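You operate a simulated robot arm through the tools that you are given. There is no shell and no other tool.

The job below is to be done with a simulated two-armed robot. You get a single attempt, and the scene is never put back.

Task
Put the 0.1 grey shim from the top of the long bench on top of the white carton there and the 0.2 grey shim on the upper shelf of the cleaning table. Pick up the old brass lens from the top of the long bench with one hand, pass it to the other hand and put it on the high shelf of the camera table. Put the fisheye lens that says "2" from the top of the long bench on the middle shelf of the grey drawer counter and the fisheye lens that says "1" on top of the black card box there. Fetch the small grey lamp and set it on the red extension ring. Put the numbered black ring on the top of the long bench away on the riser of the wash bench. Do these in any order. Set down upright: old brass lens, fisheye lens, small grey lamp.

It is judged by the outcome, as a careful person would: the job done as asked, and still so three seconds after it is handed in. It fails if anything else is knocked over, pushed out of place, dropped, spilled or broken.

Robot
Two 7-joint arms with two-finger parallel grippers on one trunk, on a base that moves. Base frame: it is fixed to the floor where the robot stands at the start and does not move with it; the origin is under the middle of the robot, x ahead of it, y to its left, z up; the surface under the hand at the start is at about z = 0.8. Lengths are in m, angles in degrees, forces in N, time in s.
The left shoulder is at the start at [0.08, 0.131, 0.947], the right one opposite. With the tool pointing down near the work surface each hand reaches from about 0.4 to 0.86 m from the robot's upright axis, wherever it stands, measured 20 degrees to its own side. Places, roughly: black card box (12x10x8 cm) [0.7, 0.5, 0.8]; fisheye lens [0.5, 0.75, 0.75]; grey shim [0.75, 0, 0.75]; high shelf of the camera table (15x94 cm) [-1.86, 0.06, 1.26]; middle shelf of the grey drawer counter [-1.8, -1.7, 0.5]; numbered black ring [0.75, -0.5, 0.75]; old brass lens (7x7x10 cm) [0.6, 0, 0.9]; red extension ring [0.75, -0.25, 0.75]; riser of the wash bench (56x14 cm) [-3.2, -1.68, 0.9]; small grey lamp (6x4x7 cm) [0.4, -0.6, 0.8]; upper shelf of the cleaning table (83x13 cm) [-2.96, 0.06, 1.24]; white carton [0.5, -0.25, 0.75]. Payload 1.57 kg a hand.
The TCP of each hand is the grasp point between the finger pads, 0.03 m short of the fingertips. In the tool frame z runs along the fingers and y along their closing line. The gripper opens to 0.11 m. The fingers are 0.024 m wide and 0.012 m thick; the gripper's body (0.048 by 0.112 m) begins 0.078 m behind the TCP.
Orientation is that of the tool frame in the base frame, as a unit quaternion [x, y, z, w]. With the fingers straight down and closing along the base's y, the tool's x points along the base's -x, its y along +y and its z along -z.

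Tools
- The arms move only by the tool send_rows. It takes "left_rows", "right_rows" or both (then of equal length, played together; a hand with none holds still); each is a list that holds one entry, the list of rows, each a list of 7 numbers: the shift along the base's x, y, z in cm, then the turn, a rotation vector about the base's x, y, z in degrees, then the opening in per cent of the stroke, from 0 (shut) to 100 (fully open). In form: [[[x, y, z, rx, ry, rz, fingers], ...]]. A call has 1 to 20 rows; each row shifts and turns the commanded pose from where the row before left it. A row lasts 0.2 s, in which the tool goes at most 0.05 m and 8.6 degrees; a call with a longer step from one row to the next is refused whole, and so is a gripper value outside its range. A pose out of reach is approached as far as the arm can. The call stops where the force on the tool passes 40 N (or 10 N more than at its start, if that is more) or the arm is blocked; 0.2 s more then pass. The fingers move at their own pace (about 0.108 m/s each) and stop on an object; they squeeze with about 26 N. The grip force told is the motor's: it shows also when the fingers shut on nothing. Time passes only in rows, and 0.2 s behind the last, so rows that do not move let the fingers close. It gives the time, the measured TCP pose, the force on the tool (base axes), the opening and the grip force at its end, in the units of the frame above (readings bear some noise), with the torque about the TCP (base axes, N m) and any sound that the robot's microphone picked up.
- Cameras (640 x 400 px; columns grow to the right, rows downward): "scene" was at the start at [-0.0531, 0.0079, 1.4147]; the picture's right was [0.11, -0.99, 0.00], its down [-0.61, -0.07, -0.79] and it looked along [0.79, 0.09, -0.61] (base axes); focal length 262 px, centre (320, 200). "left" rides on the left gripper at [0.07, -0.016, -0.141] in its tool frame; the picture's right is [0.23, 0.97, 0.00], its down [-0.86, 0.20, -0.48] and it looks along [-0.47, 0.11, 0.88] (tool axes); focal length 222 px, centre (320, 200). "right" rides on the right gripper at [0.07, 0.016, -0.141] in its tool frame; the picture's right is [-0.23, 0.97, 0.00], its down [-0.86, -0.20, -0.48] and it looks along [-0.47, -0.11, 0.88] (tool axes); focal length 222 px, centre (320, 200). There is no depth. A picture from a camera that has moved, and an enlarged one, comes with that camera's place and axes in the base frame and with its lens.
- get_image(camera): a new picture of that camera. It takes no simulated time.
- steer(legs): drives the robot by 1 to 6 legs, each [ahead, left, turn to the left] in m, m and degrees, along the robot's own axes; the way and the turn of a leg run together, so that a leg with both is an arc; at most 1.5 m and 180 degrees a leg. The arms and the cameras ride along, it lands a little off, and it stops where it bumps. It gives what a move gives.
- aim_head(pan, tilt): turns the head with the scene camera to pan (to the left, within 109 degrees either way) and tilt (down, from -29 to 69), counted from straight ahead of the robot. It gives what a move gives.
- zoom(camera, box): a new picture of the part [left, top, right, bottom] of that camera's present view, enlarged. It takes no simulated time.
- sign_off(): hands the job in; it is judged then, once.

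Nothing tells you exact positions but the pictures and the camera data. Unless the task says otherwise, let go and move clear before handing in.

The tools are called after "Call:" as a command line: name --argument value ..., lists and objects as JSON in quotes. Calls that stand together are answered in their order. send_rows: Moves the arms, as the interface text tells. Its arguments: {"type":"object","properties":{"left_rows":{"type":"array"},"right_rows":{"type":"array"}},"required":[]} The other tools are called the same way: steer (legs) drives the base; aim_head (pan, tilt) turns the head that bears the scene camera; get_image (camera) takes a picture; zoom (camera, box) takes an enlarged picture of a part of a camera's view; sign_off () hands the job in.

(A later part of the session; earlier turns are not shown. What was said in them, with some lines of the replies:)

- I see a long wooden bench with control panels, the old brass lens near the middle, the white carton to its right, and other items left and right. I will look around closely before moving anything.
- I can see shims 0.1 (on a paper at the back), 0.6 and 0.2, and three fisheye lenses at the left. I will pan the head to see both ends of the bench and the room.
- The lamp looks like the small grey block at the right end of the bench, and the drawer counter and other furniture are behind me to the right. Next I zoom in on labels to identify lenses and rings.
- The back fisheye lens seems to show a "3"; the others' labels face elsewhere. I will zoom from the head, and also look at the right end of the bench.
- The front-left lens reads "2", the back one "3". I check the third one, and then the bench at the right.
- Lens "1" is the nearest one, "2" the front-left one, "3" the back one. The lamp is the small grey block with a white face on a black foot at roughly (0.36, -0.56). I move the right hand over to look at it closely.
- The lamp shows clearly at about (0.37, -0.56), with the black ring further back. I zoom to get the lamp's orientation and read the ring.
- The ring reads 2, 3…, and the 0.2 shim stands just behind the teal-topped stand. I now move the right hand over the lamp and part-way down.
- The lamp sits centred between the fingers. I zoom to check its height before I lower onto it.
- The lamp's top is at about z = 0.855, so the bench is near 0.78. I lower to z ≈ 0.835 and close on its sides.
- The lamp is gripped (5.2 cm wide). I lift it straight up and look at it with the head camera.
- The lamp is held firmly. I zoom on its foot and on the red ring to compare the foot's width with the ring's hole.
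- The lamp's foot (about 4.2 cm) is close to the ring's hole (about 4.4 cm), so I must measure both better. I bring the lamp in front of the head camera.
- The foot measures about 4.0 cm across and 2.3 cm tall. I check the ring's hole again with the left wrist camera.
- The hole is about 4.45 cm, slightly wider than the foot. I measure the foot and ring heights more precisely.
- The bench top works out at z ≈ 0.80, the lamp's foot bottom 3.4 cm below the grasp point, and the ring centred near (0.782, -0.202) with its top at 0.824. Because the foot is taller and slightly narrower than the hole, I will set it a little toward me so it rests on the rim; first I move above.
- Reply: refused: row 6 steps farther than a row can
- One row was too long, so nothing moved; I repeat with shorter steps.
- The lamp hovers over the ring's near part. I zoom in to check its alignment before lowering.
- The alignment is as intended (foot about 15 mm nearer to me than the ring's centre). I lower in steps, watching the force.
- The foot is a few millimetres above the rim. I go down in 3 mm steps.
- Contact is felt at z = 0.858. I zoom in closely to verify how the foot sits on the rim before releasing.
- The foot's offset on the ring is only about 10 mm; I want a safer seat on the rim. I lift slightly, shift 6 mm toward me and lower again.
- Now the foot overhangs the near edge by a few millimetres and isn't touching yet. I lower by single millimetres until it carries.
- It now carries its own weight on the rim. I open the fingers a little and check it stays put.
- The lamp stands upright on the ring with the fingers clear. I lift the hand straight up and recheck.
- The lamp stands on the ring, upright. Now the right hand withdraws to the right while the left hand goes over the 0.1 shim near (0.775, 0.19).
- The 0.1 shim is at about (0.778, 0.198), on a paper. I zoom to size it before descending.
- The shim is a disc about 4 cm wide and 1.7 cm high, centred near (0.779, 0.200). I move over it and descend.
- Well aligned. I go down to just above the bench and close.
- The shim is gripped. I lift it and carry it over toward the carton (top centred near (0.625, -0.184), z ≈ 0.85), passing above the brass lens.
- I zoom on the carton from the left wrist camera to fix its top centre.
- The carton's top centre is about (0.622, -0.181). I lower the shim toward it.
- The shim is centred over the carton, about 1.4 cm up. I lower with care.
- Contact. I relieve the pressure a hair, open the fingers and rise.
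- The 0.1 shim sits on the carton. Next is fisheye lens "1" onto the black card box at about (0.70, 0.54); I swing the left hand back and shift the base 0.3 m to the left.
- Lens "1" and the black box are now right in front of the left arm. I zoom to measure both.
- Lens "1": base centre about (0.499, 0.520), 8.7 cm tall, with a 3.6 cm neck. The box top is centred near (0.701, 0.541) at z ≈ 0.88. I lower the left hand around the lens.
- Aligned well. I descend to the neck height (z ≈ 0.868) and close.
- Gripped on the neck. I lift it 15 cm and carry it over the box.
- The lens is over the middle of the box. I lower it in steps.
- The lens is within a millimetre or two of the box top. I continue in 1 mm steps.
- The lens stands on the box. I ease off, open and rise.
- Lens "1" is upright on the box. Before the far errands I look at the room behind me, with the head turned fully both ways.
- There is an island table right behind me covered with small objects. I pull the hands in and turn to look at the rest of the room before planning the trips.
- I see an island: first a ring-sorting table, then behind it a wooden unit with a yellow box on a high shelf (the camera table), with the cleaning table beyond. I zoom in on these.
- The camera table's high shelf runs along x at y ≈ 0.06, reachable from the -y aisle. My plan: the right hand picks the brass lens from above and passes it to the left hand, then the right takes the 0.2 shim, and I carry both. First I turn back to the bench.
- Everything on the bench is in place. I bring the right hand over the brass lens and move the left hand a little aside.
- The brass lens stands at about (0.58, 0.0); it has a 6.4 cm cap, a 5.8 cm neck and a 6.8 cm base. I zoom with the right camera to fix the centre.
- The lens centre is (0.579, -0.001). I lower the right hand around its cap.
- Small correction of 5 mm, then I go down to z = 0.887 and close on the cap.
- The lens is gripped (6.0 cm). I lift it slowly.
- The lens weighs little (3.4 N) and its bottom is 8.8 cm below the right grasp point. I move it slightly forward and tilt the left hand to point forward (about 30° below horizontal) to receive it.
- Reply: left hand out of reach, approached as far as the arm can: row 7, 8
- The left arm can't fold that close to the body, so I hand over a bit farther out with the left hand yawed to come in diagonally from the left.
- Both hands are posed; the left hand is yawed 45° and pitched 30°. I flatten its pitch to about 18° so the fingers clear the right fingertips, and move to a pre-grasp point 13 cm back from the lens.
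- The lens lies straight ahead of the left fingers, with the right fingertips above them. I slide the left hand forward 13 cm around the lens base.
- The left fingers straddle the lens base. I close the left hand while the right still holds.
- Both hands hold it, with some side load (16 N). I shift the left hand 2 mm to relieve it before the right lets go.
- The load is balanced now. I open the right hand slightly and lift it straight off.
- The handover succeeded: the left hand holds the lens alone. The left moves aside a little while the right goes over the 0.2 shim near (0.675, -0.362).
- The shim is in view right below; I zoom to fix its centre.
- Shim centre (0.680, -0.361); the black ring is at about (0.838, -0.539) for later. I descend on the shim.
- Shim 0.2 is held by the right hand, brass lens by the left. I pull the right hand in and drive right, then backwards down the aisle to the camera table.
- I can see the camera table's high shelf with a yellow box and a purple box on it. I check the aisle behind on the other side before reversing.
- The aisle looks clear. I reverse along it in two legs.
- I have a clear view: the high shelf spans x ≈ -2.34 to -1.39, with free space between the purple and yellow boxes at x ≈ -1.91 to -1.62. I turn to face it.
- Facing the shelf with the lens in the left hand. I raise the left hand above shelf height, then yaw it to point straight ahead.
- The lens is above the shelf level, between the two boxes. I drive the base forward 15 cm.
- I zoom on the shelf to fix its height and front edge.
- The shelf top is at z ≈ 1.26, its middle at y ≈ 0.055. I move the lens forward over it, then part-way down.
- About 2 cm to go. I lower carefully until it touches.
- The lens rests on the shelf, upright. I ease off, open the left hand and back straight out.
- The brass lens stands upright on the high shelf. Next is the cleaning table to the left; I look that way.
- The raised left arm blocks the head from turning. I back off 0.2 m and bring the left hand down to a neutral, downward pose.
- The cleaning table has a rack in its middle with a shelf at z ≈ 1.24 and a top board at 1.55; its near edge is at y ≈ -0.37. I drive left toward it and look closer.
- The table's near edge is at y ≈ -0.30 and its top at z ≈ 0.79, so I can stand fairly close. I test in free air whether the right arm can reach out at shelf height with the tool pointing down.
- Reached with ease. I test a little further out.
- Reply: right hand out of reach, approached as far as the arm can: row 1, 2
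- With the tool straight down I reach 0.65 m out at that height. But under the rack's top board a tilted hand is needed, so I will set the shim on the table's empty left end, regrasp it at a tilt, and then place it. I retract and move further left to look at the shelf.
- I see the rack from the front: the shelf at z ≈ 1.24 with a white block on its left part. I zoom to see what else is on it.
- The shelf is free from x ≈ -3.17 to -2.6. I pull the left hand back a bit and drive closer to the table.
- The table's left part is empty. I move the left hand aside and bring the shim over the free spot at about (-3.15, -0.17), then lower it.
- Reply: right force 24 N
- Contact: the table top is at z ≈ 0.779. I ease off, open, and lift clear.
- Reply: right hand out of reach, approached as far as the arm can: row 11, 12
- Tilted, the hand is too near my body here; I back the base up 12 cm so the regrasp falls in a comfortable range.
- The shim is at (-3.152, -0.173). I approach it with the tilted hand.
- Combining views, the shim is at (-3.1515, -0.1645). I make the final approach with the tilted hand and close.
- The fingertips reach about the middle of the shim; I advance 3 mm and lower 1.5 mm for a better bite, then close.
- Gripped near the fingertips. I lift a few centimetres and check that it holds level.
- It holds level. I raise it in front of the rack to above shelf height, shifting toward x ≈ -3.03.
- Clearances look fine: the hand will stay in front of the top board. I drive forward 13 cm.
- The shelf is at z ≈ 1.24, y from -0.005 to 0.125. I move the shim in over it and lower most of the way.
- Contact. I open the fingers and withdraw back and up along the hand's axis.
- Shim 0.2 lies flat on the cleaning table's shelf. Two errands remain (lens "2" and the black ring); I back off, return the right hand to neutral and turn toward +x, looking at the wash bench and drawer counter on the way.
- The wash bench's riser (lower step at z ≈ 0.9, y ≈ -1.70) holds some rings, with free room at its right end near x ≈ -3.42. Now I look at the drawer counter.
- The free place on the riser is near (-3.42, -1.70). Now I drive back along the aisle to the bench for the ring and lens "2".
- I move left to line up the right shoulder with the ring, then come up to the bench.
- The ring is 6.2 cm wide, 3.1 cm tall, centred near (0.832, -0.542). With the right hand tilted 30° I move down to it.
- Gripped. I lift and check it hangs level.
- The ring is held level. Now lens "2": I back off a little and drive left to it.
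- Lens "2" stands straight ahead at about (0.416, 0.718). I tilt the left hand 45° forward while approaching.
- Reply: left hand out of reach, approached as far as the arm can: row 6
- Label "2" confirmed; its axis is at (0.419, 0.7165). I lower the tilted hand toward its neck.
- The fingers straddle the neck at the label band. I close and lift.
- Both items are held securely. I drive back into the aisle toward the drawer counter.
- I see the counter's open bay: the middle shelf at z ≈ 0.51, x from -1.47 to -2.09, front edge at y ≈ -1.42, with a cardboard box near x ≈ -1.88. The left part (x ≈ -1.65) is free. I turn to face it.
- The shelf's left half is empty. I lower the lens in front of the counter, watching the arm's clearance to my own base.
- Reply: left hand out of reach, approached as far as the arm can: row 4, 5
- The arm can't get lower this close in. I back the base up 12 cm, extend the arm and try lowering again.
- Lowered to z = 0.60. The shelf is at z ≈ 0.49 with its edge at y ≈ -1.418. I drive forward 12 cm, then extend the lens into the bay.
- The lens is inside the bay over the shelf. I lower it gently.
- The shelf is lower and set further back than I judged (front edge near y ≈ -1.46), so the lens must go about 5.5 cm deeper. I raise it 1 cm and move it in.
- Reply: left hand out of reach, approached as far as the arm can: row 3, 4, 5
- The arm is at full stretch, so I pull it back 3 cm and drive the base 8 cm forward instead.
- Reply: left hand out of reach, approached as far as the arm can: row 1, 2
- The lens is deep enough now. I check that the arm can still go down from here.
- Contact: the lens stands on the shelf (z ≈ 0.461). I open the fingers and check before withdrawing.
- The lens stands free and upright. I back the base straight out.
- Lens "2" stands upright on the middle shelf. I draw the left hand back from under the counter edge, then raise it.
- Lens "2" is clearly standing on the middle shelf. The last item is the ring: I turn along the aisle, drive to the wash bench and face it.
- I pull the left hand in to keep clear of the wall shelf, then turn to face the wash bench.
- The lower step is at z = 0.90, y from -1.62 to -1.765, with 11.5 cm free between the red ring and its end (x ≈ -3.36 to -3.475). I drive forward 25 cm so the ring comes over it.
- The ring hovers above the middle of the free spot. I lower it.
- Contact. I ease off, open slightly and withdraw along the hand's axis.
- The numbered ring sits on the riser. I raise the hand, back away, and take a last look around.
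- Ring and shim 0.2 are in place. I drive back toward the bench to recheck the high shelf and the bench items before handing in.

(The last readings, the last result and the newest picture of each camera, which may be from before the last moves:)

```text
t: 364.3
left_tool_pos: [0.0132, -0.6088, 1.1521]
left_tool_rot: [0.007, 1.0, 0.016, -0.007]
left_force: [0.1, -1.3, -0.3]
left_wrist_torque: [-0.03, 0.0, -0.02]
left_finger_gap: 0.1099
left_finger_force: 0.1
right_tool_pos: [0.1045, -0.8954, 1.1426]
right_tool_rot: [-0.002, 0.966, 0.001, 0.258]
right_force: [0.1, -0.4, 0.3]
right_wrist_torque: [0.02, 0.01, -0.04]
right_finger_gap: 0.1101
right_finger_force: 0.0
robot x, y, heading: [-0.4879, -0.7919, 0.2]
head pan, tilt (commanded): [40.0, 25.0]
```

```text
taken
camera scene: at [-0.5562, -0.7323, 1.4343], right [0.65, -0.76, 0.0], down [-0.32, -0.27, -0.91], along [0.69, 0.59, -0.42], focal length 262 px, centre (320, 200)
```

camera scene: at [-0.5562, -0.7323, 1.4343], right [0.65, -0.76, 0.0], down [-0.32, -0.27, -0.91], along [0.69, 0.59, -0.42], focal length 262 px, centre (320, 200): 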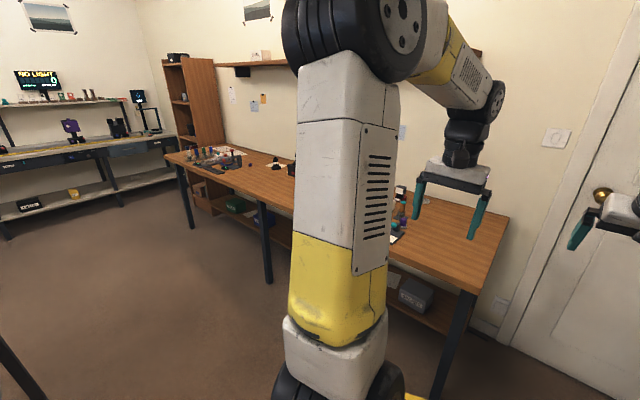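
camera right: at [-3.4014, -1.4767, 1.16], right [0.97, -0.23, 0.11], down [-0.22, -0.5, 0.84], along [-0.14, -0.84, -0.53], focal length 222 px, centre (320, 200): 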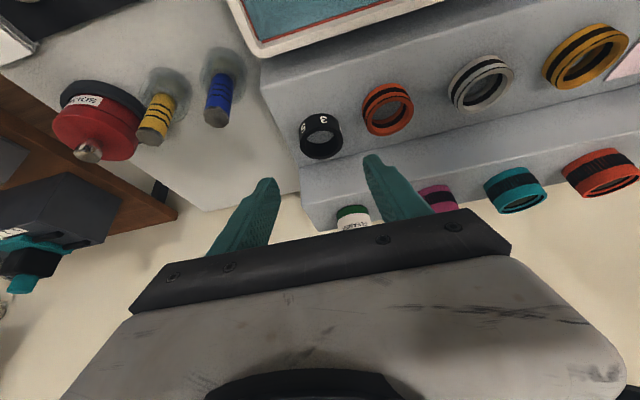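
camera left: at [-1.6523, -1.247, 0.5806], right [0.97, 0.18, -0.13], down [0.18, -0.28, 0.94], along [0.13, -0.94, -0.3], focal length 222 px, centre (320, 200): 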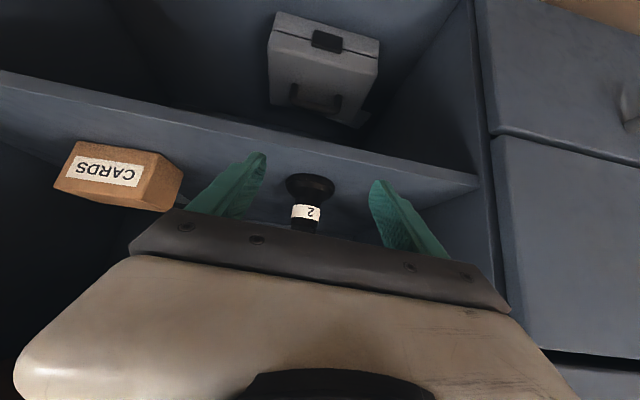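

The brass lens stands upright on the high shelf. One more look at the bench.

Call:
steer --legs '[[0.28, 0, 0], [0, 0.75, 0]]'

Call:
aim_head --pan 0 --tilt 32

Call:
get_image --camera "scene"

Call:
zoom --camera "scene" --box '[300, 140, 460, 260]'

Call:
zoom --camera "scene" --box '[140, 140, 300, 260]'

```text
t: 369.9
left_tool_pos: [0.2849, 0.142, 1.1529]
left_tool_rot: [0.0, 1.0, 0.016, -0.007]
left_force: [0.0, -0.3, -0.8]
left_wrist_torque: [-0.02, -0.02, 0.0]
left_finger_gap: 0.1101
left_finger_force: 0.1
right_tool_pos: [0.3796, -0.1436, 1.1433]
right_tool_rot: [-0.008, 0.966, 0.003, 0.258]
right_force: [0.2, 0.3, -0.6]
right_wrist_torque: [0.03, 0.02, -0.01]
right_finger_gap: 0.1099
right_finger_force: 0.0
robot x, y, heading: [-0.2143, -0.0443, 1.2]
head pan, tilt (commanded): [40.0, 25.0]
```

```text
t: 370.9
left_tool_pos: [0.2848, 0.1419, 1.1521]
left_tool_rot: [0.0, 1.0, 0.016, -0.007]
left_force: [-0.6, -0.1, -0.8]
left_wrist_torque: [-0.02, 0.02, -0.03]
left_finger_gap: 0.1101
left_finger_force: 0.0
right_tool_pos: [0.3794, -0.1428, 1.1435]
right_tool_rot: [-0.008, 0.966, 0.002, 0.258]
right_force: [0.1, 0.0, 0.1]
right_wrist_torque: [0.01, 0.04, -0.01]
right_finger_gap: 0.1099
right_finger_force: 0.1
robot x, y, heading: [-0.2158, -0.0429, 1.1]
head pan, tilt (commanded): [0.0, 32.0]
```

```text
taken
camera scene: at [-0.2639, -0.0482, 1.4232], right [0.02, -1.0, 0.0], down [-0.53, -0.01, -0.85], along [0.85, 0.02, -0.53], focal length 262 px, centre (320, 200)
```

scene: 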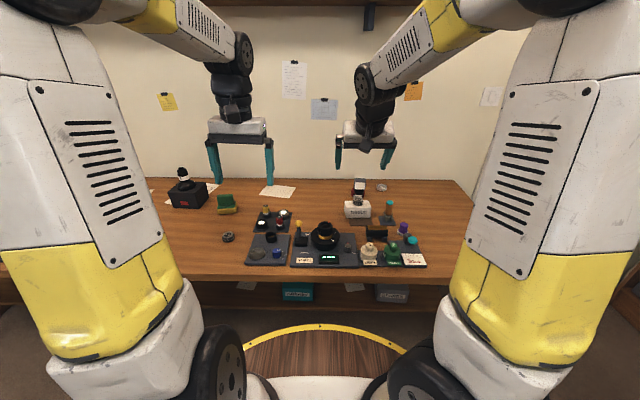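

```text
3.33 times, centred on (380, 200) of scene
camera zoom: at [-0.2639, -0.0482, 1.4232], right [0.02, -1.0, 0.0], down [-0.53, -0.01, -0.85], along [0.85, 0.02, -0.53], focal length 873 px, centre (120, 200)
```

zoom: 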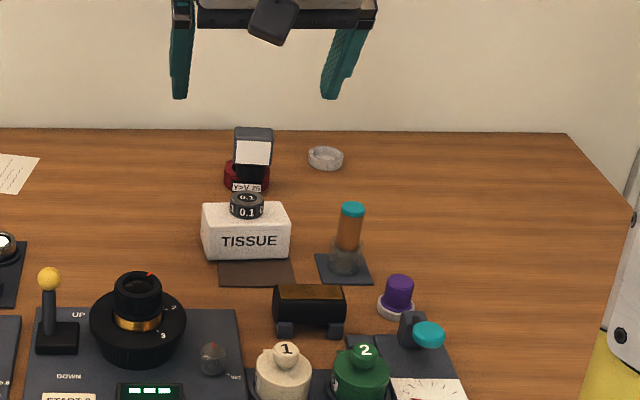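

```text
3.33 times, centred on (220, 200) of scene
camera zoom: at [-0.2639, -0.0482, 1.4232], right [0.02, -1.0, 0.0], down [-0.53, -0.01, -0.85], along [0.85, 0.02, -0.53], focal length 873 px, centre (653, 200)
```

zoom: 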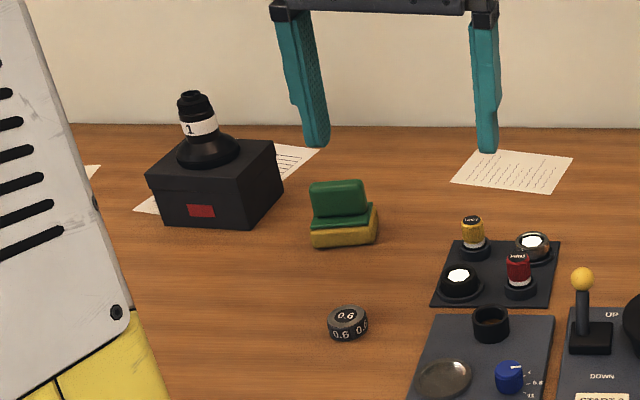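

Everything is where it was asked for: 0.1 shim on the carton, lamp upright on the red ring, lens "1" on the black box. The other four were checked at their places, nothing is disturbed, and the hands are empty and clear. I hand in the job.

Call:
sign_off

```text
The job is handed in.
```

I finished all seven moves and handed the job in. My last views showed each item in place and nothing else knocked over or shifted.

| Item | Where it is now |
|---|---|
| 0.1 grey shim | On top of the white carton on the long bench |
| 0.2 grey shim | Lying flat on the cleaning table's shelf at about 1.23 m high |
| Old brass lens | Upright on the high shelf of the camera table, between the purple and yellow boxes. I picked it up with the right hand and passed it to the left. |
| Fisheye lens "2" | Upright on the middle shelf of the grey drawer counter, to the left of the "CARDS" box |
| Fisheye lens "1" | Upright on top of the black card box |
| Small grey lamp | Upright on the red extension ring |
| Numbered black ring | On the lower step of the wash bench riser, next to the red ring |

- **Lamp position:** it stands about 1.5 cm off the ring's centre, on the near rim. Its foot measured slightly narrower than the ring's hole and taller than the ring, so centred it would have dropped through. It stayed put through the rest of the job.
- **Shelf and step chosen:** the cleaning table rack also has a higher board at about 1.55 m, and the riser has a second, higher step. I used the ones that matched the heights you gave.
- **0.2 shim set down on the way:** I put it briefly on the empty end of the cleaning table to regrip it at an angle, then placed it on the shelf.
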